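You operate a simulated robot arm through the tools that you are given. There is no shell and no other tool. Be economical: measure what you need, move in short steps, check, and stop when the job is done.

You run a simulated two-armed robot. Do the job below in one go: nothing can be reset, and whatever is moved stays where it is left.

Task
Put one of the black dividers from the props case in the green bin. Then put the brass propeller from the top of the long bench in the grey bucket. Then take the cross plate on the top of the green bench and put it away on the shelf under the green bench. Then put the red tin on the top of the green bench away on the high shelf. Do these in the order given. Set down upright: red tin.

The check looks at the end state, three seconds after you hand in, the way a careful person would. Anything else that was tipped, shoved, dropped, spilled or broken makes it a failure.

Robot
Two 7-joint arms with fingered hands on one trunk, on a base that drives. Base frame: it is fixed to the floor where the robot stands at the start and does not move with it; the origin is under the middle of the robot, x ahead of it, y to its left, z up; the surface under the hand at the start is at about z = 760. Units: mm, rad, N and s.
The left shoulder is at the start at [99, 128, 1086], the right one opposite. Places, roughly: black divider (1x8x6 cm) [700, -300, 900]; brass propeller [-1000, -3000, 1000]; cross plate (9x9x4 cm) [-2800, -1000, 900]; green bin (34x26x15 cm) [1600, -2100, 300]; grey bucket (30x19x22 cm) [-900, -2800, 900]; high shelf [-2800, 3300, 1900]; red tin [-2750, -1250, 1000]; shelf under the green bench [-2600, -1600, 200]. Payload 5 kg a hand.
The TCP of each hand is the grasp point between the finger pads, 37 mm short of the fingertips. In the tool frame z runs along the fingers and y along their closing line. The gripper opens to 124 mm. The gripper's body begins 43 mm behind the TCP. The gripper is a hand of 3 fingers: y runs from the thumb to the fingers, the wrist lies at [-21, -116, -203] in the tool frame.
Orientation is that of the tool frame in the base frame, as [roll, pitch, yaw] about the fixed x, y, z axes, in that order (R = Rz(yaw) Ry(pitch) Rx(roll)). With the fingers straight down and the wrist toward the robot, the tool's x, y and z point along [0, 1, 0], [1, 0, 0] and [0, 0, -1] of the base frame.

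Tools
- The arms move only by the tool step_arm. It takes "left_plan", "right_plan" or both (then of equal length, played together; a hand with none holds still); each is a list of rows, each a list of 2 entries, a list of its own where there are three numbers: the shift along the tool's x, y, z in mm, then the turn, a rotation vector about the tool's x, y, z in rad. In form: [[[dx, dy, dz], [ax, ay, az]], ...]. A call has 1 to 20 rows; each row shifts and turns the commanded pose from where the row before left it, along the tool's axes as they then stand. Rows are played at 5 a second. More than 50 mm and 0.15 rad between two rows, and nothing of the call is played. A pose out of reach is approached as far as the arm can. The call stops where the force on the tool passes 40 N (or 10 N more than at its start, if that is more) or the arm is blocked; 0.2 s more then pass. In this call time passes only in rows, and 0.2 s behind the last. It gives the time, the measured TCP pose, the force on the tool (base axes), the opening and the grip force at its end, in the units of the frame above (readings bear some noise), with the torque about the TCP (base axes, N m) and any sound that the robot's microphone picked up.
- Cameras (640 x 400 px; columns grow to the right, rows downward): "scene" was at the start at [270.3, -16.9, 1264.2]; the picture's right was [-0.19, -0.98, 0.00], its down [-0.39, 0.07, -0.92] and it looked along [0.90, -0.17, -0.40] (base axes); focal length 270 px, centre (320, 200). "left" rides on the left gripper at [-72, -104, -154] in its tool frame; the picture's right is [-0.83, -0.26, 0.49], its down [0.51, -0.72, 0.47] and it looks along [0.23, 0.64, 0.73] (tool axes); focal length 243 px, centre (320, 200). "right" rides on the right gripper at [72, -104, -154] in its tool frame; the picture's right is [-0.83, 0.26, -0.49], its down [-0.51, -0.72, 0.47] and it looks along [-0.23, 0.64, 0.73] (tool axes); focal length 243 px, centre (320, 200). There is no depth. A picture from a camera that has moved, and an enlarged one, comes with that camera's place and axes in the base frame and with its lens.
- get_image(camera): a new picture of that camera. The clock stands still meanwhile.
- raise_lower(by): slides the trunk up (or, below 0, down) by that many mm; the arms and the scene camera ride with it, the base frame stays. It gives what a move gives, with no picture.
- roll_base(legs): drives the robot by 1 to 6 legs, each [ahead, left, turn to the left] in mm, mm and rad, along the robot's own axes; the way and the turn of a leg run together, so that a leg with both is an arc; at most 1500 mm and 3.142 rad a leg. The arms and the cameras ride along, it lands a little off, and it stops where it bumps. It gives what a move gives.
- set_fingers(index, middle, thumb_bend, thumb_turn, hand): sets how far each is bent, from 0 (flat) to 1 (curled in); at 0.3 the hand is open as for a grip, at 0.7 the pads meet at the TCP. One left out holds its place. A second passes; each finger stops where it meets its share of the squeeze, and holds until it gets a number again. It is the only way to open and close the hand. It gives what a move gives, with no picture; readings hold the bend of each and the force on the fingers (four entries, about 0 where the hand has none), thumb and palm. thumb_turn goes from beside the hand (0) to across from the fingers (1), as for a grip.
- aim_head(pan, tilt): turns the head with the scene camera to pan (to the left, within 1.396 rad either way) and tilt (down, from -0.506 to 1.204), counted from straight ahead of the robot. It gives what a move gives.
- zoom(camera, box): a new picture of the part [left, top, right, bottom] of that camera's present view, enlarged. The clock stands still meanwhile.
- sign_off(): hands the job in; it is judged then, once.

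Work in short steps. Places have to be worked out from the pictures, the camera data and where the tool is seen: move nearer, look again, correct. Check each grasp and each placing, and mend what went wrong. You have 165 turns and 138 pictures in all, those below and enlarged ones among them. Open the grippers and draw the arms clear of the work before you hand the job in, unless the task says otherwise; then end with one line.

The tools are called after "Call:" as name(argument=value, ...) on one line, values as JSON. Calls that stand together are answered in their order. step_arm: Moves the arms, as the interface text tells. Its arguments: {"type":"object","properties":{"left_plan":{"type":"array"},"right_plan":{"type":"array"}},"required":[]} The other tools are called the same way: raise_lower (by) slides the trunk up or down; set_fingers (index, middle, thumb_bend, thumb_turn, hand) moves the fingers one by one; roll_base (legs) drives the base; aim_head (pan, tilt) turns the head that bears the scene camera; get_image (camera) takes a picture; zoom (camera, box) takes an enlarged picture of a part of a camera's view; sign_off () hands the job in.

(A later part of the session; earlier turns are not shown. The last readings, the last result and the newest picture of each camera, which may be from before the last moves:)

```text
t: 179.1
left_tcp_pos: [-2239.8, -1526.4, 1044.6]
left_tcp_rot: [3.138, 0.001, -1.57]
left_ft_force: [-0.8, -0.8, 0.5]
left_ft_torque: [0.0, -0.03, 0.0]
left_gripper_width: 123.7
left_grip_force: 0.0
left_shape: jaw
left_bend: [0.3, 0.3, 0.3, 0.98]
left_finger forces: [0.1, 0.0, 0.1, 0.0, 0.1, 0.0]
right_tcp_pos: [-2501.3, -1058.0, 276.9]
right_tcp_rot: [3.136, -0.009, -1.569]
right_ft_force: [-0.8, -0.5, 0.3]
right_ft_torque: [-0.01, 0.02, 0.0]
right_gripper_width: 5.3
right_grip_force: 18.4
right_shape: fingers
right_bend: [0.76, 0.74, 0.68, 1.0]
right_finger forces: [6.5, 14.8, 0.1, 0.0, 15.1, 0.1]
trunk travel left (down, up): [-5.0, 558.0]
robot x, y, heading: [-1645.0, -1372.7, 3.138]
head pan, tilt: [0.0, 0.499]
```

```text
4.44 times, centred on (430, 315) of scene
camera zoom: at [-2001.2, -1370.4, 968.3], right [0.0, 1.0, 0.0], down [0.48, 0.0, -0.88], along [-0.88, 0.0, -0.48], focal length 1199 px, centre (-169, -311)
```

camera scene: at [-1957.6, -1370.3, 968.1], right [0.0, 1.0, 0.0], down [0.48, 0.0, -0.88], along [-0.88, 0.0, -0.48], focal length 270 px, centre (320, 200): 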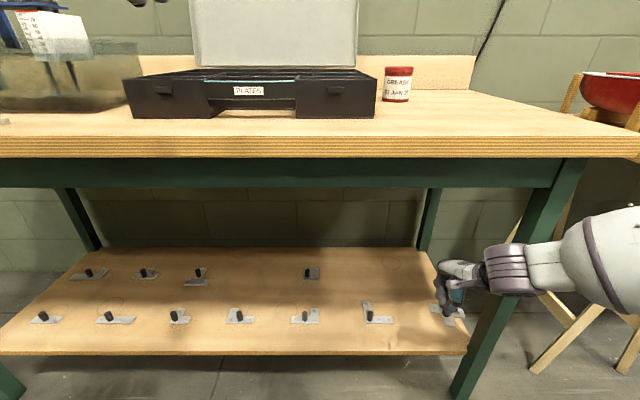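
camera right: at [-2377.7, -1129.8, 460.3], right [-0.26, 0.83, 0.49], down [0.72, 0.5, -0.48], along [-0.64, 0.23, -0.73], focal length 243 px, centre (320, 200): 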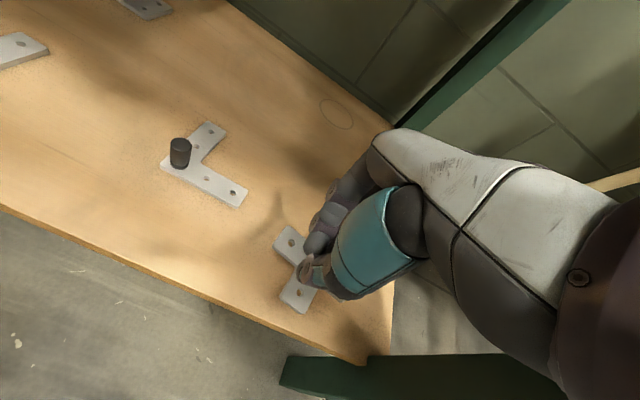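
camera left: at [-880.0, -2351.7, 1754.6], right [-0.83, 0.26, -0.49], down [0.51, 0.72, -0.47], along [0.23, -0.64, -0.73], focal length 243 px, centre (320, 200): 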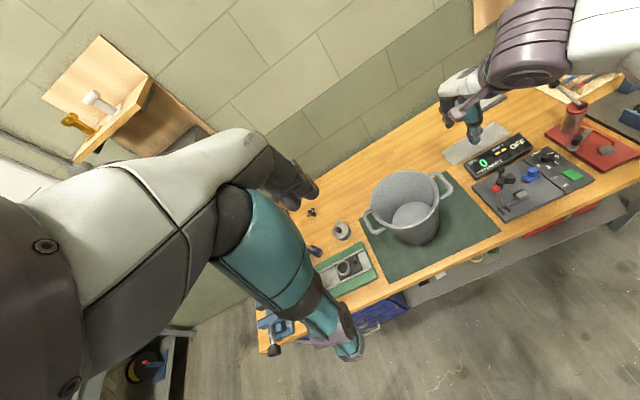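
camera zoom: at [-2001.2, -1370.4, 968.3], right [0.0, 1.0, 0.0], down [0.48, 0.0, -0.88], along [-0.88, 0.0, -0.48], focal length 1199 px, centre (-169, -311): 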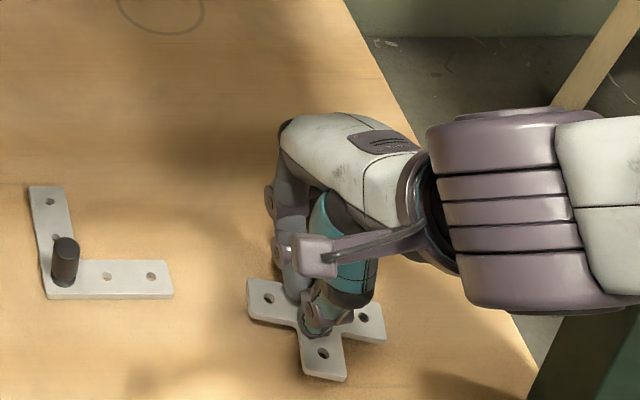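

The shadow is nearly meeting the plate; ~8 mm to go. Continue.

Call:
step_arm(right_plan=[[[0, 0, 3], [0, 0, 0]], [[0, 0, 2], [0, 0, 0]], [[0, 0, 0], [0, 0, 0]]])

Call:
step_arm(right_plan=[[[0, 0, 2], [0, 0, 0]], [[0, 0, 0], [0, 0, 0]]])

Call:
step_arm(right_plan=[[[0, 0, 2], [0, 0, 0]], [[0, 0, 0], [0, 0, 0]]])

Call:
step_arm(right_plan=[[[0, 0, 2], [0, 0, 0]], [[0, 0, 0], [0, 0, 0]]])

```text
t: 179.8
left_tcp_pos: [-2238.9, -1526.9, 1044.4]
left_tcp_rot: [3.138, 0.001, -1.571]
left_ft_force: [-0.1, -0.6, -0.3]
left_ft_torque: [-0.02, -0.02, 0.02]
left_gripper_width: 123.8
left_grip_force: 0.1
left_shape: jaw
left_bend: [0.3, 0.3, 0.3, 0.98]
left_finger forces: [0.1, 0.1, 0.1, 0.0, 0.1, 0.0]
right_tcp_pos: [-2502.1, -1059.3, 271.1]
right_tcp_rot: [3.136, -0.009, -1.572]
right_ft_force: [0.1, 0.1, -0.4]
right_ft_torque: [-0.03, -0.01, -0.01]
right_gripper_width: 5.5
right_grip_force: 18.4
right_shape: fingers
right_bend: [0.76, 0.74, 0.68, 1.0]
right_finger forces: [6.4, 14.8, 0.1, 0.0, 15.1, 0.0]
trunk travel left (down, up): [-5.0, 558.0]
robot x, y, heading: [-1649.5, -1366.5, 3.143]
head pan, tilt: [0.0, 0.499]
```

```text
t: 180.4
left_tcp_pos: [-2239.5, -1525.8, 1044.7]
left_tcp_rot: [3.141, -0.001, -1.571]
left_ft_force: [0.1, -0.2, -0.5]
left_ft_torque: [0.0, -0.01, -0.02]
left_gripper_width: 123.8
left_grip_force: 0.0
left_shape: jaw
left_bend: [0.3, 0.3, 0.3, 0.98]
left_finger forces: [0.0, 0.0, 0.0, 0.0, 0.0, 0.0]
right_tcp_pos: [-2502.9, -1058.6, 269.4]
right_tcp_rot: [3.135, -0.009, -1.572]
right_ft_force: [0.6, 0.7, -0.8]
right_ft_torque: [0.0, -0.01, 0.03]
right_gripper_width: 5.3
right_grip_force: 18.2
right_shape: fingers
right_bend: [0.76, 0.74, 0.68, 1.0]
right_finger forces: [6.4, 14.8, 0.0, 0.0, 15.0, 0.0]
trunk travel left (down, up): [-5.0, 558.0]
robot x, y, heading: [-1643.8, -1371.8, 3.143]
head pan, tilt: [0.0, 0.499]
```

```text
t: 181.1
left_tcp_pos: [-2238.3, -1527.2, 1043.9]
left_tcp_rot: [-3.141, -0.001, -1.57]
left_ft_force: [0.1, 0.2, -0.3]
left_ft_torque: [-0.01, 0.0, -0.01]
left_gripper_width: 123.6
left_grip_force: 0.2
left_shape: jaw
left_bend: [0.3, 0.3, 0.3, 0.98]
left_finger forces: [0.0, 0.0, 0.1, 0.0, 0.1, 0.0]
right_tcp_pos: [-2502.4, -1059.3, 267.3]
right_tcp_rot: [3.137, -0.007, -1.57]
right_ft_force: [-1.3, -0.3, 3.9]
right_ft_torque: [0.04, -0.13, 0.02]
right_gripper_width: 5.2
right_grip_force: 22.0
right_shape: fingers
right_bend: [0.76, 0.74, 0.68, 1.0]
right_finger forces: [9.0, 15.3, 0.1, 0.1, 18.8, 0.0]
trunk travel left (down, up): [-5.0, 558.0]
robot x, y, heading: [-1646.0, -1373.2, 3.139]
head pan, tilt: [0.0, 0.499]
```

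```text
t: 181.7
left_tcp_pos: [-2238.2, -1525.1, 1044.6]
left_tcp_rot: [-3.142, 0.0, -1.572]
left_ft_force: [0.2, -0.9, 0.0]
left_ft_torque: [-0.02, 0.02, 0.0]
left_gripper_width: 123.7
left_grip_force: 0.1
left_shape: jaw
left_bend: [0.3, 0.3, 0.3, 0.98]
left_finger forces: [0.0, 0.1, 0.1, 0.1, 0.0, 0.0]
right_tcp_pos: [-2502.9, -1059.4, 266.8]
right_tcp_rot: [3.135, -0.007, -1.572]
right_ft_force: [-1.5, 1.1, 11.6]
right_ft_torque: [-0.05, -0.47, 0.06]
right_gripper_width: 5.4
right_grip_force: 26.8
right_shape: fingers
right_bend: [0.76, 0.74, 0.68, 1.0]
right_finger forces: [8.7, 15.8, 0.1, 0.0, 28.6, 0.0]
trunk travel left (down, up): [-5.0, 558.0]
robot x, y, heading: [-1643.9, -1371.3, 3.14]
head pan, tilt: [0.0, 0.499]
```

Contact (12 N) at z 267. Release gently, then rise.

Call:
set_fingers(hand="right", index=0.63, middle=0.63, thumb_bend=0.6)

Call:
zoom(camera="scene", box=[370, 270, 490, 360])

```text
t: 182.7
left_tcp_pos: [-2238.5, -1527.2, 1045.2]
left_tcp_rot: [3.138, 0.0, -1.57]
left_ft_force: [0.3, -0.1, 0.3]
left_ft_torque: [-0.02, -0.01, -0.02]
left_gripper_width: 123.8
left_grip_force: 0.1
left_shape: jaw
left_bend: [0.3, 0.3, 0.3, 0.98]
left_finger forces: [0.1, 0.0, 0.0, 0.0, 0.1, 0.0]
right_tcp_pos: [-2501.6, -1059.4, 265.9]
right_tcp_rot: [3.133, -0.008, -1.569]
right_ft_force: [-1.7, -2.7, 13.0]
right_ft_torque: [-0.08, -0.1, -0.04]
right_gripper_width: 27.1
right_grip_force: 7.1
right_shape: fingers
right_bend: [0.63, 0.63, 0.63, 1.0]
right_finger forces: [0.0, 4.6, 0.0, 0.1, 9.6, 0.0]
trunk travel left (down, up): [-5.0, 558.0]
robot x, y, heading: [-1649.4, -1372.7, 3.142]
head pan, tilt: [0.0, 0.499]
```

```text
4.44 times, centred on (430, 315) of scene
camera zoom: at [-2000.1, -1370.9, 968.8], right [0.0, 1.0, 0.0], down [0.48, 0.0, -0.88], along [-0.88, 0.0, -0.48], focal length 1199 px, centre (-169, -311)
```

zoom: 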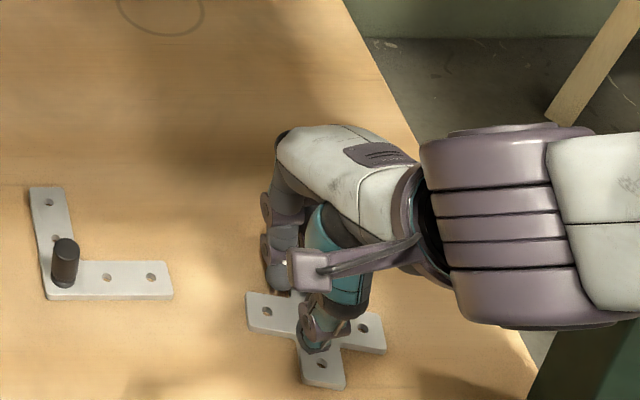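

The plate is flat on the shelf. Rise in small steps, opening a touch more, and check that it stays.

Call:
step_arm(right_plan=[[[0, 0, -6], [0, 0, 0]], [[0, 0, -10], [0, 0, 0]], [[0, 0, -20], [0, 0, 0]], [[0, 0, -35], [0, 0, 0]], [[0, 0, -40], [0, 0, 0]], [[0, 0, -40], [0, 0, 0]]])

Call:
get_image(camera="scene")

```text
t: 184.1
left_tcp_pos: [-2239.5, -1526.5, 1044.0]
left_tcp_rot: [3.139, 0.0, -1.571]
left_ft_force: [0.1, -0.9, -0.5]
left_ft_torque: [0.01, 0.05, -0.01]
left_gripper_width: 123.6
left_grip_force: 0.1
left_shape: jaw
left_bend: [0.3, 0.3, 0.3, 0.98]
left_finger forces: [0.1, 0.0, 0.0, 0.0, 0.0, 0.0]
right_tcp_pos: [-2500.3, -1059.1, 416.5]
right_tcp_rot: [3.136, -0.009, -1.57]
right_ft_force: [-0.4, 0.3, -0.8]
right_ft_torque: [0.0, 0.01, -0.03]
right_gripper_width: 31.5
right_grip_force: 0.1
right_shape: fingers
right_bend: [0.63, 0.63, 0.6, 1.0]
right_finger forces: [0.0, 0.0, 0.0, 0.0, 0.0, 0.1]
trunk travel left (down, up): [-5.0, 558.0]
robot x, y, heading: [-1646.0, -1368.3, 3.144]
head pan, tilt: [0.0, 0.499]
```

```text
41 pictures are left
camera scene: at [-2000.4, -1370.8, 968.6], right [0.0, 1.0, 0.0], down [0.48, 0.0, -0.88], along [-0.88, 0.0, -0.48], focal length 270 px, centre (320, 200)
```

scene: 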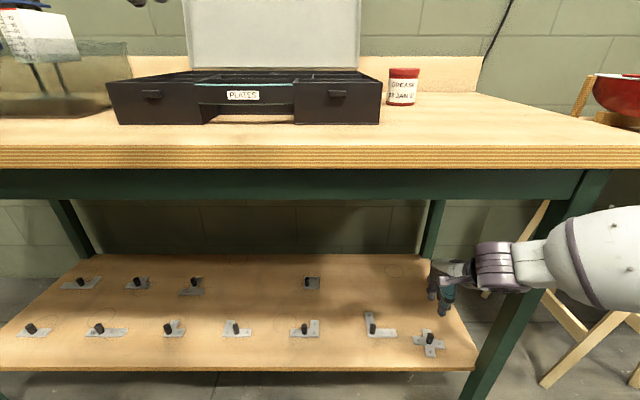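

The cross plate is on the shelf, standing free. Back out and raise the trunk.

Call:
roll_base(legs=[[-350, 0, 0]])

Call:
raise_lower(by=400)

Call:
step_arm(right_plan=[[[0, 0, -45], [0, 0, 0]], [[0, 0, -45], [0, 0, 0]], [[0, 0, -45], [0, 0, 0]], [[0, 0, -45], [0, 0, 0]], [[0, 0, -45], [0, 0, 0]], [[0, 0, -45], [0, 0, 0]], [[0, -20, -45], [0, 0, 0]], [[0, -40, -20], [0, 0, 0]], [[0, -40, 0], [0, 0, 0]]])

```text
t: 186.3
left_tcp_pos: [-1884.3, -1525.0, 1044.3]
left_tcp_rot: [3.141, -0.001, -1.576]
left_ft_force: [-1.4, -0.6, 0.2]
left_ft_torque: [0.01, 0.03, 0.0]
left_gripper_width: 123.6
left_grip_force: 0.0
left_shape: jaw
left_bend: [0.3, 0.3, 0.3, 0.98]
left_finger forces: [0.0, 0.1, 0.1, 0.0, 0.0, 0.0]
right_tcp_pos: [-2144.1, -1056.1, 416.6]
right_tcp_rot: [3.137, -0.007, -1.573]
right_ft_force: [0.2, -0.6, 0.8]
right_ft_torque: [0.0, 0.0, -0.01]
right_gripper_width: 31.7
right_grip_force: 0.1
right_shape: fingers
right_bend: [0.63, 0.63, 0.6, 1.0]
right_finger forces: [0.1, 0.0, 0.0, 0.0, 0.0, 0.0]
trunk travel left (down, up): [-5.0, 558.0]
robot x, y, heading: [-1294.4, -1368.6, 3.134]
head pan, tilt: [0.0, 0.499]
```

```text
t: 190.2
left_tcp_pos: [-1885.9, -1525.0, 1444.0]
left_tcp_rot: [3.139, 0.0, -1.577]
left_ft_force: [-0.1, 0.2, 0.4]
left_ft_torque: [-0.02, -0.01, 0.03]
left_gripper_width: 123.8
left_grip_force: 0.0
left_shape: jaw
left_bend: [0.3, 0.3, 0.3, 0.98]
left_finger forces: [0.1, 0.0, 0.0, 0.1, 0.1, 0.0]
right_tcp_pos: [-2145.1, -1054.9, 815.3]
right_tcp_rot: [3.138, -0.008, -1.574]
right_ft_force: [-0.1, -0.2, -0.1]
right_ft_torque: [0.01, 0.0, -0.01]
right_gripper_width: 31.6
right_grip_force: 0.1
right_shape: fingers
right_bend: [0.63, 0.63, 0.6, 1.0]
right_finger forces: [0.0, 0.0, 0.0, 0.1, 0.0, 0.1]
trunk travel left (down, up): [-405.0, 158.0]
robot x, y, heading: [-1294.1, -1374.5, 3.138]
head pan, tilt: [0.0, 0.499]
```

```text
t: 192.2
left_tcp_pos: [-1883.2, -1524.5, 1445.3]
left_tcp_rot: [3.137, -0.003, -1.575]
left_ft_force: [0.3, 0.9, -0.2]
left_ft_torque: [-0.01, -0.01, -0.03]
left_gripper_width: 123.5
left_grip_force: 0.0
left_shape: jaw
left_bend: [0.3, 0.3, 0.3, 0.98]
left_finger forces: [0.1, 0.0, 0.0, 0.0, 0.0, 0.1]
right_tcp_pos: [-2040.7, -1053.1, 1152.0]
right_tcp_rot: [3.138, -0.009, -1.574]
right_ft_force: [1.0, 0.5, 0.0]
right_ft_torque: [0.01, 0.01, 0.02]
right_gripper_width: 31.7
right_grip_force: 0.0
right_shape: fingers
right_bend: [0.63, 0.63, 0.6, 1.0]
right_finger forces: [0.0, 0.0, 0.0, 0.0, 0.0, 0.0]
trunk travel left (down, up): [-405.0, 158.0]
robot x, y, heading: [-1291.0, -1372.1, 3.13]
head pan, tilt: [0.0, 0.499]
```

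Before choosing the tin grasp, look toward the high shelf (pan right).

Call:
aim_head(pan=-1.3, tilt=0.1)

Call:
get_image(camera="scene")

```text
t: 193.6
left_tcp_pos: [-1885.2, -1525.1, 1445.0]
left_tcp_rot: [3.139, 0.001, -1.576]
left_ft_force: [0.7, -0.2, -1.4]
left_ft_torque: [-0.02, 0.03, 0.02]
left_gripper_width: 123.8
left_grip_force: 0.1
left_shape: jaw
left_bend: [0.3, 0.3, 0.3, 0.98]
left_finger forces: [0.0, 0.1, 0.0, 0.1, 0.0, 0.1]
right_tcp_pos: [-2043.5, -1053.5, 1150.6]
right_tcp_rot: [3.137, -0.008, -1.575]
right_ft_force: [-0.7, -1.2, 0.7]
right_ft_torque: [0.02, -0.02, -0.03]
right_gripper_width: 31.8
right_grip_force: 0.1
right_shape: fingers
right_bend: [0.63, 0.63, 0.6, 1.0]
right_finger forces: [0.1, 0.0, 0.1, 0.0, 0.0, 0.1]
trunk travel left (down, up): [-405.0, 158.0]
robot x, y, heading: [-1289.5, -1372.3, 3.133]
head pan, tilt: [-1.3, 0.099]
```

```text
40 pictures are left
camera scene: at [-1459.0, -1282.0, 1425.8], right [0.96, 0.26, 0.0], down [0.03, -0.1, -0.99], along [-0.26, 0.96, -0.1], focal length 270 px, centre (320, 200)
```

scene: 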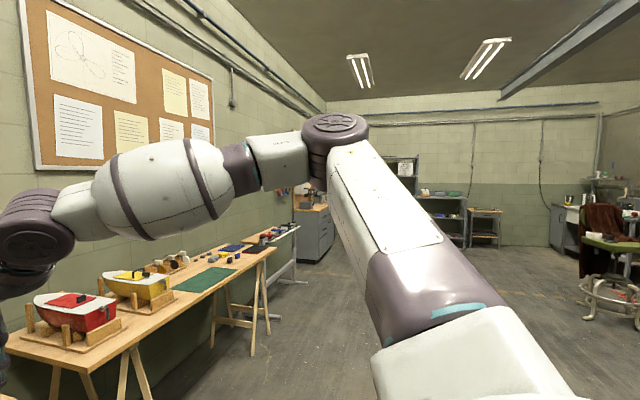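

Call:
zoom(camera="scene", box=[270, 130, 530, 270])

```text
2.46 times, centred on (400, 200) of scene
camera zoom: at [-1459.0, -1282.0, 1425.8], right [0.96, 0.26, 0.0], down [0.03, -0.1, -0.99], along [-0.26, 0.96, -0.1], focal length 664 px, centre (123, 200)
```

zoom: 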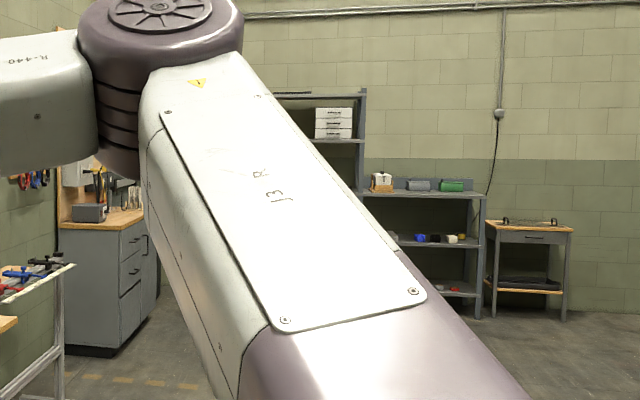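

The named place (−2800,3300) is hidden by my arm. Turn the body right to look there.

Call:
roll_base(legs=[[-150, 0, -1.2]])

Call:
aim_head(pan=0.0, tilt=0.0)

Call:
get_image(camera="scene")

```text
t: 197.0
left_tcp_pos: [-1530.2, -954.0, 1444.5]
left_tcp_rot: [3.14, 0.0, -2.776]
left_ft_force: [-0.1, 0.0, 0.5]
left_ft_torque: [0.01, 0.0, -0.01]
left_gripper_width: 123.9
left_grip_force: 0.1
left_shape: jaw
left_bend: [0.3, 0.3, 0.3, 0.98]
left_finger forces: [0.0, 0.1, 0.0, 0.0, 0.1, 0.1]
right_tcp_pos: [-1147.7, -636.9, 1151.0]
right_tcp_rot: [3.136, -0.008, -2.776]
right_ft_force: [0.4, -0.4, 0.2]
right_ft_torque: [0.02, 0.01, 0.0]
right_gripper_width: 31.8
right_grip_force: 0.1
right_shape: fingers
right_bend: [0.63, 0.63, 0.6, 1.0]
right_finger forces: [0.0, 0.1, 0.1, 0.0, 0.1, 0.1]
trunk travel left (down, up): [-405.0, 158.0]
robot x, y, heading: [-1171.8, -1453.4, 1.934]
head pan, tilt: [-1.3, 0.099]
```

```text
t: 198.5
left_tcp_pos: [-1530.9, -954.5, 1444.2]
left_tcp_rot: [3.14, -0.001, -2.779]
left_ft_force: [-0.8, 0.9, 0.3]
left_ft_torque: [0.01, -0.01, -0.03]
left_gripper_width: 123.6
left_grip_force: 0.1
left_shape: jaw
left_bend: [0.3, 0.3, 0.3, 0.98]
left_finger forces: [0.0, 0.0, 0.1, 0.1, 0.0, 0.1]
right_tcp_pos: [-1147.5, -637.4, 1151.0]
right_tcp_rot: [3.136, -0.008, -2.778]
right_ft_force: [0.6, 0.1, -0.5]
right_ft_torque: [0.01, -0.01, 0.0]
right_gripper_width: 31.9
right_grip_force: 0.0
right_shape: fingers
right_bend: [0.63, 0.63, 0.6, 1.0]
right_finger forces: [0.1, 0.1, 0.0, 0.1, 0.0, 0.0]
trunk travel left (down, up): [-405.0, 158.0]
robot x, y, heading: [-1171.3, -1455.5, 1.936]
head pan, tilt: [0.0, 0.0]
```

```text
38 pictures are left
camera scene: at [-1256.0, -1232.6, 1434.9], right [0.93, 0.36, 0.0], down [0.0, 0.0, -1.0], along [-0.36, 0.93, 0.0], focal length 270 px, centre (320, 200)
```

scene: 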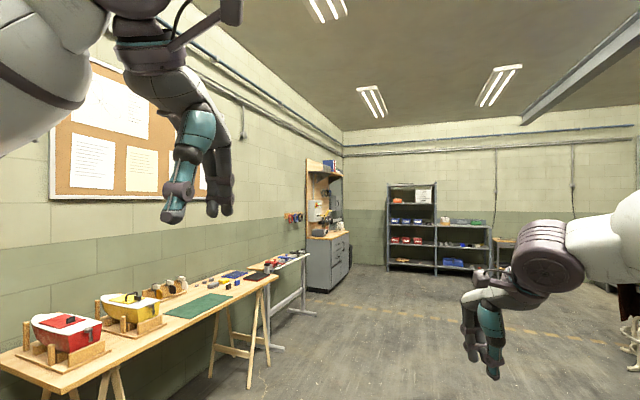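

Call:
zoom(camera="scene", box=[260, 140, 400, 300])

```text
2.50 times, centred on (330, 220) of scene
camera zoom: at [-1256.0, -1232.6, 1434.9], right [0.93, 0.36, 0.0], down [0.0, 0.0, -1.0], along [-0.36, 0.93, 0.0], focal length 675 px, centre (295, 150)
```

zoom: 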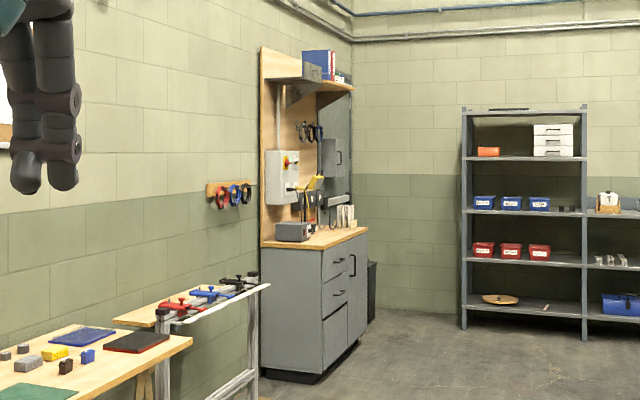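

The high shelf is the plank (z ≈1870) on the tall board above the grey cabinet. The tin must be held from the side, tool ~20° below horizontal; I'll test that pose and reach here in free space first.

Call:
raise_lower(by=155)

Call:
step_arm(right_plan=[[[0, 0, 0], [0, 0, -0.1428]], [[0, 0, 0], [0, 0, -0.1428]], [[0, 0, 0], [0, 0, -0.1428]], [[0, 0, 0], [0, 0, -0.1428]], [[0, 0, 0], [0, 0, -0.1428]], [[0, 0, 0], [0, 0, -0.1428]], [[0, 0, 0], [0, 0, -0.1428]], [[0, 0, 0], [0, 0, -0.1428]], [[0, 0, 0], [0, 0, -0.1428]], [[0, 0, 0], [0, 0, -0.1428]], [[0, 0, 0], [0, 0, -0.1428]], [[0, 0, 0], [0, -0.1356, 0]], [[0, 0, 0], [0, -0.1356, 0]], [[0, 0, 0], [0, -0.1356, 0]], [[0, 0, 0], [0, -0.1356, 0]], [[0, 0, 0], [0, -0.1356, 0]], [[0, 0, 0], [0, -0.1356, 0]], [[0, 0, 0], [0, -0.1356, 0]], [[0, 0, 0], [0, -0.1356, 0]], [[0, 0, 0], [0, -0.1356, 0]]])

```text
t: 200.3
left_tcp_pos: [-1532.2, -950.7, 1596.0]
left_tcp_rot: [-3.139, -0.001, -2.776]
left_ft_force: [-0.3, -0.3, -0.2]
left_ft_torque: [-0.03, -0.02, 0.03]
left_gripper_width: 123.6
left_grip_force: 0.1
left_shape: jaw
left_bend: [0.3, 0.3, 0.3, 0.98]
left_finger forces: [0.0, 0.0, 0.1, 0.1, 0.0, 0.1]
right_tcp_pos: [-1146.8, -636.1, 1301.7]
right_tcp_rot: [3.141, -0.008, -2.776]
right_ft_force: [-0.7, 0.4, 0.2]
right_ft_torque: [-0.03, 0.0, 0.03]
right_gripper_width: 31.8
right_grip_force: 0.1
right_shape: fingers
right_bend: [0.63, 0.63, 0.6, 1.0]
right_finger forces: [0.0, 0.0, 0.0, 0.1, 0.0, 0.0]
trunk travel left (down, up): [-560.0, 3.0]
robot x, y, heading: [-1173.1, -1453.7, 1.936]
head pan, tilt: [0.0, 0.0]
```

```text
t: 204.5
left_tcp_pos: [-1529.2, -953.2, 1599.6]
left_tcp_rot: [3.138, -0.001, -2.779]
left_ft_force: [0.0, -0.3, 0.3]
left_ft_torque: [0.01, 0.02, 0.03]
left_gripper_width: 123.8
left_grip_force: 0.1
left_shape: jaw
left_bend: [0.3, 0.3, 0.3, 0.98]
left_finger forces: [0.1, 0.1, 0.1, 0.0, 0.0, 0.1]
right_tcp_pos: [-1145.6, -638.2, 1306.1]
right_tcp_rot: [3.11, 1.228, -1.235]
right_ft_force: [0.0, 0.3, 0.9]
right_ft_torque: [-0.04, 0.01, 0.02]
right_gripper_width: 31.5
right_grip_force: 0.1
right_shape: fingers
right_bend: [0.63, 0.63, 0.6, 1.0]
right_finger forces: [0.0, 0.0, 0.0, 0.1, 0.0, 0.1]
trunk travel left (down, up): [-560.0, 3.0]
robot x, y, heading: [-1174.2, -1454.2, 1.939]
head pan, tilt: [0.0, 0.0]
```

Pose OK. Now test raising this to shelf height (z ≈1930, ~650 mm ahead).

Call:
step_arm(right_plan=[[[-40, 8.6, -21.7], [0, 0, 0]], [[-40, 8.6, -21.7], [0, 0, 0]], [[-40, 8.6, -21.7], [0, 0, 0]], [[-40, 8.6, -21.7], [0, 0, 0]], [[-40, 8.6, -21.7], [0, 0, 0]], [[-40, 8.6, -21.7], [0, 0, 0]], [[-40, 8.6, -21.7], [0, 0, 0]], [[-40, 8.6, -21.7], [0, 0, 0]], [[-40, 8.6, -21.7], [0, 0, 0]], [[-40, 8.6, -21.7], [0, 0, 0]], [[-40, 8.6, -21.7], [0, 0, 0]], [[-40, 8.6, -21.7], [0, 0, 0]], [[-40, 8.6, -21.7], [0, 0, 0]], [[-40, 8.6, -21.7], [0, 0, 0]]])

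```text
t: 207.5
left_tcp_pos: [-1533.3, -954.9, 1600.5]
left_tcp_rot: [3.138, 0.001, -2.776]
left_ft_force: [-0.1, 0.0, -0.2]
left_ft_torque: [0.04, -0.05, -0.02]
left_gripper_width: 123.7
left_grip_force: 0.1
left_shape: jaw
left_bend: [0.3, 0.3, 0.3, 0.98]
left_finger forces: [0.0, 0.1, 0.0, 0.0, 0.0, 0.0]
right_tcp_pos: [-1224.6, -771.1, 1938.2]
right_tcp_rot: [3.12, 1.225, -1.226]
right_ft_force: [0.3, -1.0, 1.1]
right_ft_torque: [-0.02, -0.03, -0.06]
right_gripper_width: 31.5
right_grip_force: 0.1
right_shape: fingers
right_bend: [0.63, 0.63, 0.6, 1.0]
right_finger forces: [0.0, 0.0, 0.1, 0.0, 0.0, 0.0]
trunk travel left (down, up): [-560.0, 3.0]
robot x, y, heading: [-1178.2, -1454.1, 1.935]
head pan, tilt: [0.0, 0.0]
```

Reached 1938 easily. Probe how far forward it can extend there.

Call:
step_arm(right_plan=[[[-15, 0, 42], [0, 0, 0]], [[-15, 0, 42], [0, 0, 0]], [[-15, 0, 42], [0, 0, 0]], [[-15, 0, 42], [0, 0, 0]]])

```text
t: 208.5
left_tcp_pos: [-1526.2, -958.5, 1602.7]
left_tcp_rot: [3.135, -0.002, -2.779]
left_ft_force: [0.5, 0.6, 1.2]
left_ft_torque: [0.06, 0.07, 0.01]
left_gripper_width: 123.9
left_grip_force: 0.0
left_shape: jaw
left_bend: [0.3, 0.3, 0.3, 0.98]
left_finger forces: [0.0, 0.0, 0.0, 0.1, 0.0, 0.0]
right_tcp_pos: [-1242.2, -705.8, 1942.2]
right_tcp_rot: [3.107, 1.231, -1.24]
right_ft_force: [0.9, -1.7, 0.4]
right_ft_torque: [0.0, -0.06, 0.02]
right_gripper_width: 32.0
right_grip_force: 0.0
right_shape: fingers
right_bend: [0.63, 0.63, 0.6, 1.0]
right_finger forces: [0.0, 0.0, 0.0, 0.1, 0.0, 0.0]
right hand out of reach, approached as far as the arm can: row 2, 3, 4
trunk travel left (down, up): [-560.0, 3.0]
robot x, y, heading: [-1175.5, -1451.2, 1.93]
head pan, tilt: [0.0, 0.0]
```

Limit ≈720 mm ahead — adequate. Bring the hand down, open to ≈97 mm, lower the trunk, and turn back to the green bench.

Call:
step_arm(right_plan=[[[15, 0, -42], [0, 0, 0]], [[15, 0, -42], [0, 0, 0]], [[40, 0, 14.3], [0, 0, 0]], [[40, 0, 14.3], [0, 0, 0]], [[40, 0, 14.3], [0, 0, 0]], [[40, 0, 14.3], [0, 0, 0]], [[40, 0, 14.3], [0, 0, 0]], [[40, 0, 14.3], [0, 0, 0]], [[40, 0, 14.3], [0, 0, 0]], [[40, 0, 14.3], [0, 0, 0]], [[40, 0, 14.3], [0, 0, 0]], [[40, 0, 14.3], [0, 0, 0]], [[40, 0, 14.3], [0, 0, 0]], [[40, 0, 14.3], [0, 0, 0]], [[40, 0, 14.3], [0, 0, 0]], [[40, 0, 14.3], [0, 0, 0]], [[40, 0, 14.3], [0, 0, 0]]])

Call:
raise_lower(by=-160)

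Call:
set_fingers(hand="right", index=0.4, middle=0.4, thumb_bend=0.4)

Call:
roll_base(legs=[[0, 0, 1.207], [300, 0, 0]])

Call:
aim_head(pan=0.0, tilt=0.5)

Call:
get_image(camera="scene")

```text
t: 212.1
left_tcp_pos: [-1529.7, -952.4, 1598.9]
left_tcp_rot: [-3.141, -0.001, -2.778]
left_ft_force: [-0.2, 0.6, -0.5]
left_ft_torque: [-0.01, -0.02, -0.02]
left_gripper_width: 123.9
left_grip_force: 0.1
left_shape: jaw
left_bend: [0.3, 0.3, 0.3, 0.98]
left_finger forces: [0.1, 0.0, 0.1, 0.0, 0.1, 0.0]
right_tcp_pos: [-1217.9, -778.2, 1296.7]
right_tcp_rot: [3.111, 1.222, -1.234]
right_ft_force: [0.2, -0.1, 0.3]
right_ft_torque: [-0.01, -0.02, 0.01]
right_gripper_width: 31.7
right_grip_force: 0.0
right_shape: fingers
right_bend: [0.63, 0.63, 0.6, 1.0]
right_finger forces: [0.0, 0.0, 0.0, 0.0, 0.0, 0.0]
trunk travel left (down, up): [-560.0, 3.0]
robot x, y, heading: [-1174.9, -1448.1, 1.936]
head pan, tilt: [0.0, 0.0]
```

```text
t: 213.9
left_tcp_pos: [-1530.4, -955.1, 1440.3]
left_tcp_rot: [3.139, 0.0, -2.777]
left_ft_force: [-0.4, -0.1, -0.3]
left_ft_torque: [-0.05, 0.03, -0.03]
left_gripper_width: 123.6
left_grip_force: 0.1
left_shape: jaw
left_bend: [0.3, 0.3, 0.3, 0.98]
left_finger forces: [0.1, 0.0, 0.0, 0.0, 0.0, 0.1]
right_tcp_pos: [-1219.3, -783.3, 1139.4]
right_tcp_rot: [3.112, 1.225, -1.234]
right_ft_force: [-0.5, 0.2, -0.5]
right_ft_torque: [0.01, 0.01, -0.01]
right_gripper_width: 31.9
right_grip_force: 0.0
right_shape: fingers
right_bend: [0.63, 0.63, 0.6, 1.0]
right_finger forces: [0.0, 0.0, 0.1, 0.0, 0.0, 0.0]
trunk travel left (down, up): [-400.0, 163.0]
robot x, y, heading: [-1175.2, -1450.5, 1.937]
head pan, tilt: [0.0, 0.0]
```

```text
t: 214.9
left_tcp_pos: [-1531.3, -954.1, 1439.0]
left_tcp_rot: [3.14, 0.0, -2.777]
left_ft_force: [-1.0, -0.3, 0.4]
left_ft_torque: [0.04, -0.01, 0.01]
left_gripper_width: 123.9
left_grip_force: 0.1
left_shape: jaw
left_bend: [0.3, 0.3, 0.3, 0.98]
left_finger forces: [0.0, 0.0, 0.0, 0.0, 0.0, 0.1]
right_tcp_pos: [-1218.7, -782.4, 1139.3]
right_tcp_rot: [3.114, 1.225, -1.231]
right_ft_force: [0.7, -0.5, 0.6]
right_ft_torque: [-0.01, -0.02, 0.02]
right_gripper_width: 98.0
right_grip_force: 0.0
right_shape: fingers
right_bend: [0.4, 0.4, 0.4, 0.99]
right_finger forces: [0.0, 0.1, 0.0, 0.0, 0.0, 0.0]
trunk travel left (down, up): [-400.0, 163.0]
robot x, y, heading: [-1175.4, -1452.4, 1.935]
head pan, tilt: [0.0, 0.0]
```

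```text
t: 220.0
left_tcp_pos: [-2074.0, -1604.2, 1440.5]
left_tcp_rot: [3.138, 0.002, -1.576]
left_ft_force: [0.1, -0.2, 0.7]
left_ft_torque: [0.0, 0.06, -0.01]
left_gripper_width: 124.1
left_grip_force: 0.1
left_shape: jaw
left_bend: [0.3, 0.3, 0.3, 0.98]
left_finger forces: [0.0, 0.1, 0.0, 0.0, 0.0, 0.1]
right_tcp_pos: [-2121.2, -1251.2, 1140.5]
right_tcp_rot: [3.114, 1.226, -0.03]
right_ft_force: [1.2, -0.3, 0.4]
right_ft_torque: [0.0, 0.0, 0.0]
right_gripper_width: 98.1
right_grip_force: 0.1
right_shape: fingers
right_bend: [0.4, 0.4, 0.4, 0.99]
right_finger forces: [0.0, 0.0, 0.0, 0.0, 0.0, 0.0]
trunk travel left (down, up): [-400.0, 163.0]
robot x, y, heading: [-1478.8, -1446.6, 3.139]
head pan, tilt: [0.0, 0.0]
```

```text
t: 220.9
left_tcp_pos: [-2077.5, -1603.6, 1439.3]
left_tcp_rot: [3.14, -0.002, -1.575]
left_ft_force: [0.1, -1.0, 0.2]
left_ft_torque: [-0.01, 0.0, 0.0]
left_gripper_width: 124.0
left_grip_force: 0.1
left_shape: jaw
left_bend: [0.3, 0.3, 0.3, 0.98]
left_finger forces: [0.0, 0.1, 0.0, 0.0, 0.0, 0.0]
right_tcp_pos: [-2123.3, -1250.5, 1139.8]
right_tcp_rot: [3.119, 1.226, -0.026]
right_ft_force: [-0.5, -0.8, 0.2]
right_ft_torque: [-0.03, 0.0, -0.01]
right_gripper_width: 98.1
right_grip_force: 0.0
right_shape: fingers
right_bend: [0.4, 0.4, 0.4, 0.99]
right_finger forces: [0.1, 0.0, 0.0, 0.1, 0.0, 0.0]
trunk travel left (down, up): [-400.0, 163.0]
robot x, y, heading: [-1479.8, -1451.4, 3.134]
head pan, tilt: [0.0, 0.499]
```

```text
36 pictures are left
camera scene: at [-1719.0, -1449.3, 1383.5], right [0.0, 1.0, 0.0], down [0.48, 0.0, -0.88], along [-0.88, 0.0, -0.48], focal length 270 px, centre (320, 200)
```

scene: 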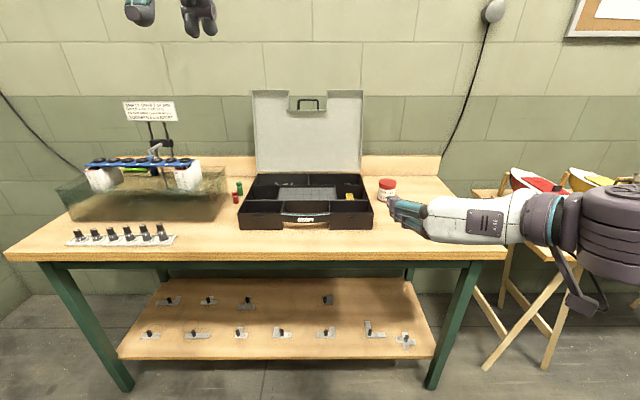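

Drive ahead 475 and right 75, so that the hand hovers in front of the tin.

Call:
roll_base(legs=[[475, -75, 0]])

Call:
get_image(camera="scene")

Call:
get_image(camera="right")

```text
t: 223.8
left_tcp_pos: [-2542.7, -1531.9, 1440.2]
left_tcp_rot: [3.139, -0.001, -1.569]
left_ft_force: [-0.4, 0.1, 0.4]
left_ft_torque: [-0.03, 0.04, -0.03]
left_gripper_width: 124.0
left_grip_force: 0.0
left_shape: jaw
left_bend: [0.3, 0.3, 0.3, 0.98]
left_finger forces: [0.0, 0.1, 0.0, 0.0, 0.0, 0.0]
right_tcp_pos: [-2590.8, -1180.0, 1139.2]
right_tcp_rot: [3.117, 1.226, -0.02]
right_ft_force: [0.6, -0.8, 0.0]
right_ft_torque: [0.01, -0.01, 0.01]
right_gripper_width: 98.0
right_grip_force: 0.2
right_shape: fingers
right_bend: [0.4, 0.4, 0.4, 0.99]
right_finger forces: [0.0, 0.0, 0.1, 0.1, 0.0, 0.0]
trunk travel left (down, up): [-400.0, 163.0]
robot x, y, heading: [-1951.4, -1375.0, -3.143]
head pan, tilt: [0.0, 0.499]
```

```text
35 pictures are left
camera scene: at [-2185.3, -1374.9, 1383.7], right [0.0, 1.0, 0.0], down [0.48, 0.0, -0.88], along [-0.88, 0.0, -0.48], focal length 270 px, centre (320, 200)
```

scene: 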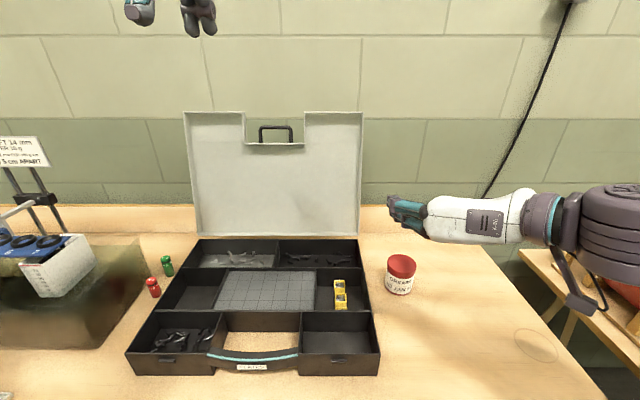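

```text
34 pictures are left
camera right: at [-2422.4, -1075.9, 1122.4], right [0.18, -0.25, 0.95], down [-0.62, 0.72, 0.31], along [-0.77, -0.64, -0.02], focal length 243 px, centre (320, 200)
```

right: 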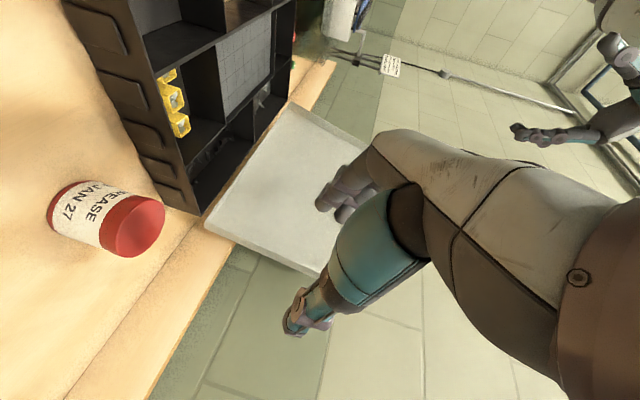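

Tin centre ≈(−2705,−1173), case edge at y ≈ −1269. Lower the hand to z ≈915 in front of the tin, then look.

Call:
step_arm(right_plan=[[[42, -1, 15], [0, 0, 0]], [[42, -1, 15], [0, 0, 0]], [[42, -1, 15], [0, 0, 0]], [[42, -1, 15], [0, 0, 0]], [[35, -1, 12.5], [0, 0, 0]], [[0, 0, 0], [0, 0, 0]]])

Call:
get_image(camera="scene")

Call:
get_image(camera="right")

```text
t: 225.2
left_tcp_pos: [-2543.9, -1532.0, 1439.4]
left_tcp_rot: [3.138, 0.0, -1.569]
left_ft_force: [1.0, -0.6, -0.5]
left_ft_torque: [0.0, 0.01, 0.0]
left_gripper_width: 123.9
left_grip_force: 0.0
left_shape: jaw
left_bend: [0.3, 0.3, 0.3, 0.98]
left_finger forces: [0.1, 0.1, 0.0, 0.0, 0.1, 0.1]
right_tcp_pos: [-2591.1, -1175.8, 924.7]
right_tcp_rot: [3.116, 1.226, -0.021]
right_ft_force: [0.3, -0.3, 0.1]
right_ft_torque: [-0.02, -0.01, -0.02]
right_gripper_width: 98.0
right_grip_force: 0.0
right_shape: fingers
right_bend: [0.4, 0.4, 0.4, 0.99]
right_finger forces: [0.0, 0.0, 0.0, 0.0, 0.0, 0.0]
trunk travel left (down, up): [-400.0, 163.0]
robot x, y, heading: [-1950.7, -1375.4, -3.142]
head pan, tilt: [0.0, 0.499]
```

```text
33 pictures are left
camera scene: at [-2186.1, -1375.0, 1383.5], right [0.0, 1.0, 0.0], down [0.48, 0.0, -0.88], along [-0.88, 0.0, -0.48], focal length 270 px, centre (320, 200)
```

scene: 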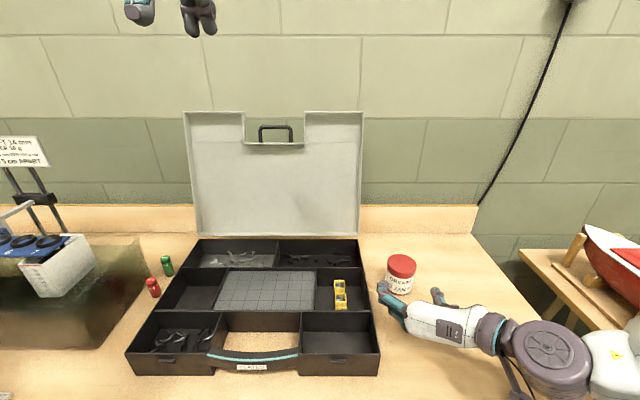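

```text
32 pictures are left
camera right: at [-2423.1, -1071.9, 907.5], right [0.18, -0.25, 0.95], down [-0.62, 0.72, 0.31], along [-0.77, -0.64, -0.02], focal length 243 px, centre (320, 200)
```

right: 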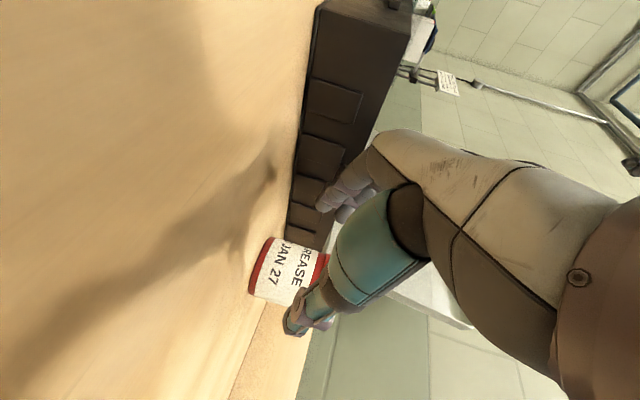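

Both cameras put the tin on the tool axis within ~5 mm. Advance 105 mm and down ~28 to z ≈897.

Call:
step_arm(right_plan=[[[-2, 0, 27], [0, 0, 0]], [[-2, 0, 27], [0, 0, 0]], [[-2, 0, 27], [0, 0, 0]], [[-3, 0, 26], [0, 0, 0]], [[0, 0, 0], [0, 0, 0]]])

Call:
zoom(camera="scene", box=[340, 230, 480, 330])

Call:
get_image(camera="right")

```text
t: 226.4
left_tcp_pos: [-2542.8, -1531.6, 1440.2]
left_tcp_rot: [3.139, 0.0, -1.571]
left_ft_force: [1.3, 0.2, -0.3]
left_ft_torque: [0.0, 0.02, 0.01]
left_gripper_width: 124.1
left_grip_force: 0.0
left_shape: jaw
left_bend: [0.3, 0.3, 0.3, 0.98]
left_finger forces: [0.0, 0.0, 0.0, 0.0, 0.0, 0.0]
right_tcp_pos: [-2696.2, -1177.8, 899.1]
right_tcp_rot: [3.111, 1.226, -0.025]
right_ft_force: [0.5, -0.5, -0.6]
right_ft_torque: [0.04, -0.02, 0.04]
right_gripper_width: 97.9
right_grip_force: 0.0
right_shape: fingers
right_bend: [0.4, 0.4, 0.4, 0.99]
right_finger forces: [0.1, 0.0, 0.1, 0.0, 0.0, 0.0]
trunk travel left (down, up): [-400.0, 163.0]
robot x, y, heading: [-1953.2, -1377.5, -3.142]
head pan, tilt: [0.0, 0.499]
```

```text
4.00 times, centred on (410, 280) of scene
camera zoom: at [-2185.9, -1374.6, 1383.6], right [0.0, 1.0, 0.0], down [0.48, 0.0, -0.88], along [-0.88, 0.0, -0.48], focal length 1079 px, centre (-40, -120)
```

zoom: 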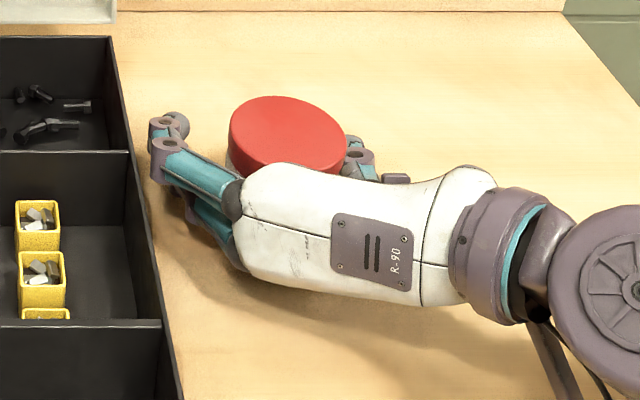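

```text
30 pictures are left
camera right: at [-2528.7, -1074.5, 880.4], right [0.18, -0.25, 0.95], down [-0.62, 0.72, 0.31], along [-0.77, -0.64, -0.02], focal length 243 px, centre (320, 200)
```

right: 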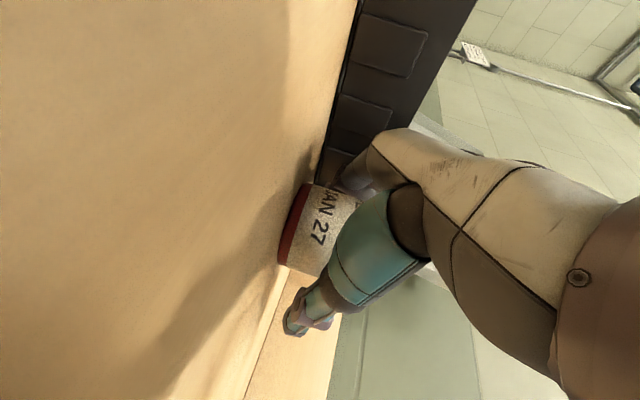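

The tin is ~10 mm nearer the thumb. Shift the hand right 9 mm, and close.

Call:
step_arm(right_plan=[[[0, -5, 0], [0, 0, 0]], [[0, -4, 3], [0, 0, 0]], [[0, 0, 0], [0, 0, 0]]])

Call:
set_fingers(hand="right", index=0.6, middle=0.6, thumb_bend=0.6)

Call:
zoom(camera="scene", box=[340, 230, 480, 330])

```text
t: 227.2
left_tcp_pos: [-2544.1, -1533.1, 1439.6]
left_tcp_rot: [3.139, 0.001, -1.568]
left_ft_force: [0.9, -0.1, 0.3]
left_ft_torque: [-0.02, 0.01, 0.0]
left_gripper_width: 123.9
left_grip_force: 0.0
left_shape: jaw
left_bend: [0.3, 0.3, 0.3, 0.98]
left_finger forces: [0.0, 0.0, 0.0, 0.0, 0.1, 0.0]
right_tcp_pos: [-2698.7, -1169.4, 894.6]
right_tcp_rot: [3.115, 1.225, -0.024]
right_ft_force: [0.3, -0.2, -0.5]
right_ft_torque: [0.0, 0.0, 0.0]
right_gripper_width: 98.3
right_grip_force: 0.3
right_shape: fingers
right_bend: [0.4, 0.4, 0.4, 0.99]
right_finger forces: [0.6, 0.1, 0.1, 0.0, 0.0, 0.0]
trunk travel left (down, up): [-400.0, 163.0]
robot x, y, heading: [-1949.9, -1377.0, -3.139]
head pan, tilt: [0.0, 0.499]
```

```text
t: 228.2
left_tcp_pos: [-2544.4, -1531.3, 1440.3]
left_tcp_rot: [3.141, 0.0, -1.569]
left_ft_force: [0.0, -1.0, 0.6]
left_ft_torque: [0.02, 0.0, 0.01]
left_gripper_width: 123.9
left_grip_force: 0.1
left_shape: jaw
left_bend: [0.3, 0.3, 0.3, 0.98]
left_finger forces: [0.0, 0.0, 0.0, 0.1, 0.0, 0.0]
right_tcp_pos: [-2699.3, -1168.7, 894.8]
right_tcp_rot: [3.114, 1.224, -0.022]
right_ft_force: [-0.3, -0.8, 0.3]
right_ft_torque: [-0.13, 0.01, -0.04]
right_gripper_width: 62.5
right_grip_force: 16.0
right_shape: fingers
right_bend: [0.5, 0.6, 0.54, 1.0]
right_finger forces: [16.6, 0.0, 0.0, 0.0, 16.1, 0.0]
trunk travel left (down, up): [-400.0, 163.0]
robot x, y, heading: [-1951.8, -1376.2, -3.139]
head pan, tilt: [0.0, 0.499]
```

```text
4.00 times, centred on (410, 280) of scene
camera zoom: at [-2186.6, -1374.8, 1383.4], right [0.0, 1.0, 0.0], down [0.48, 0.0, -0.88], along [-0.88, 0.0, -0.48], focal length 1079 px, centre (-40, -120)
```

zoom: 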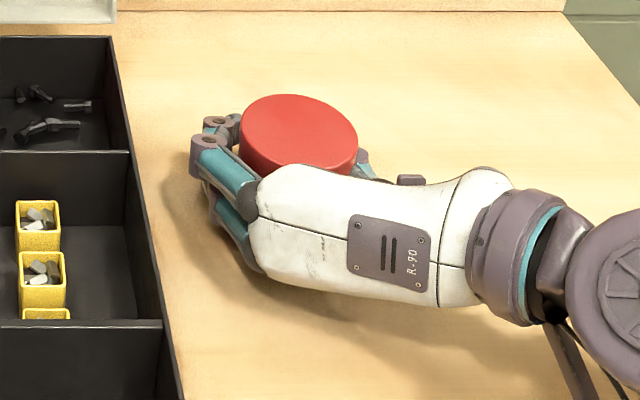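

Only one finger bears; close the middle finger further so both support the tin.

Call:
set_fingers(hand="right", index=0.65, middle=0.85, thumb_bend=0.65)

Call:
zoom(camera="right", box=[240, 120, 400, 340])

```text
t: 229.2
left_tcp_pos: [-2542.0, -1532.9, 1440.7]
left_tcp_rot: [3.136, 0.0, -1.57]
left_ft_force: [0.5, -0.6, -0.4]
left_ft_torque: [0.06, 0.0, 0.01]
left_gripper_width: 123.8
left_grip_force: 0.1
left_shape: jaw
left_bend: [0.3, 0.3, 0.3, 0.98]
left_finger forces: [0.0, 0.0, 0.0, 0.0, 0.0, 0.1]
right_tcp_pos: [-2698.8, -1169.5, 894.4]
right_tcp_rot: [3.119, 1.226, -0.016]
right_ft_force: [-0.4, -1.5, 3.8]
right_ft_torque: [-0.15, -0.18, -0.08]
right_gripper_width: 59.8
right_grip_force: 35.0
right_shape: fingers
right_bend: [0.52, 0.73, 0.56, 1.0]
right_finger forces: [18.7, 22.0, 0.1, 0.0, 29.6, 0.0]
trunk travel left (down, up): [-400.0, 163.0]
robot x, y, heading: [-1951.1, -1375.4, -3.136]
head pan, tilt: [0.0, 0.499]
```

```text
1.82 times, centred on (320, 230) of right
camera zoom: at [-2530.5, -1065.4, 877.9], right [0.18, -0.25, 0.95], down [-0.62, 0.72, 0.31], along [-0.77, -0.64, -0.02], focal length 441 px, centre (320, 146)
```

zoom: 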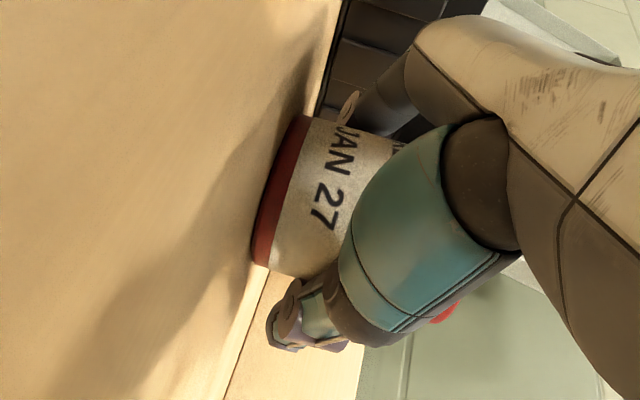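

Grip now 35 N with both fingers. Lift 25 mm and inspect the tin's attitude.

Call:
step_arm(right_plan=[[[-5, 0, -2], [0, 0, 0]], [[-8, 0, -3], [0, 0, 0]], [[-10, 0, -4], [0, 0, 0]], [[0, 0, 0], [0, 0, 0]]])

Call:
zoom(camera="scene", box=[340, 220, 480, 320])

Call:
zoom(camera="right", box=[240, 120, 400, 340])

```text
t: 230.2
left_tcp_pos: [-2544.4, -1531.3, 1439.5]
left_tcp_rot: [3.14, 0.0, -1.569]
left_ft_force: [-0.5, -0.1, -0.3]
left_ft_torque: [-0.04, 0.02, 0.01]
left_gripper_width: 123.8
left_grip_force: 0.0
left_shape: jaw
left_bend: [0.3, 0.3, 0.3, 0.98]
left_finger forces: [0.0, 0.0, 0.0, 0.0, 0.0, 0.1]
right_tcp_pos: [-2697.7, -1168.6, 917.6]
right_tcp_rot: [3.115, 1.224, -0.022]
right_ft_force: [-0.2, 0.7, -1.7]
right_ft_torque: [0.01, 0.05, -0.02]
right_gripper_width: 59.3
right_grip_force: 33.8
right_shape: fingers
right_bend: [0.52, 0.73, 0.56, 1.0]
right_finger forces: [17.9, 19.5, 0.0, 0.0, 30.4, 0.0]
trunk travel left (down, up): [-400.0, 163.0]
robot x, y, heading: [-1953.9, -1373.7, -3.14]
head pan, tilt: [0.0, 0.499]
```

```text
4.00 times, centred on (410, 270) of scene
camera zoom: at [-2187.0, -1374.5, 1383.3], right [0.0, 1.0, 0.0], down [0.48, 0.0, -0.88], along [-0.88, 0.0, -0.48], focal length 1079 px, centre (-40, -80)
```

zoom: 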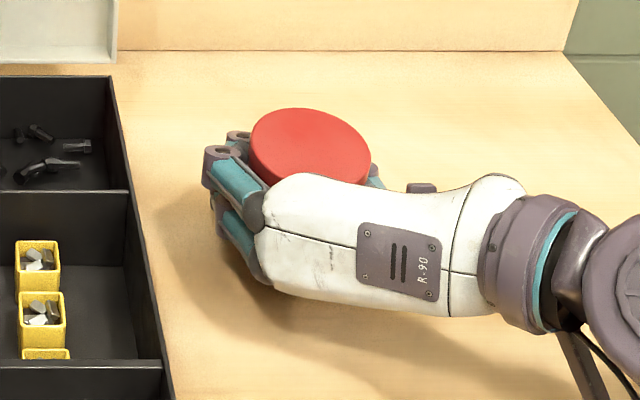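

```text
1.82 times, centred on (320, 230) of right
camera zoom: at [-2529.4, -1064.9, 901.1], right [0.18, -0.25, 0.95], down [-0.62, 0.72, 0.31], along [-0.77, -0.64, -0.02], focal length 441 px, centre (320, 146)
```

zoom: 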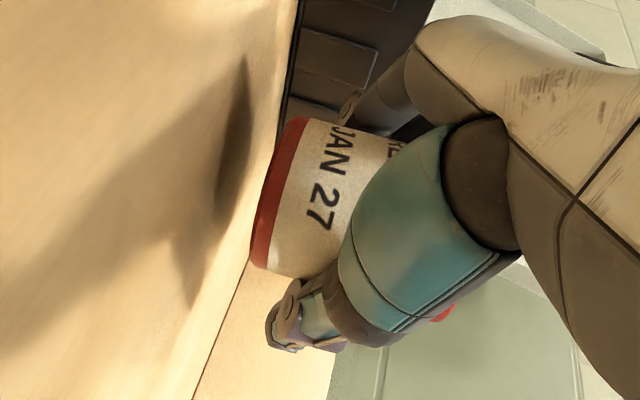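

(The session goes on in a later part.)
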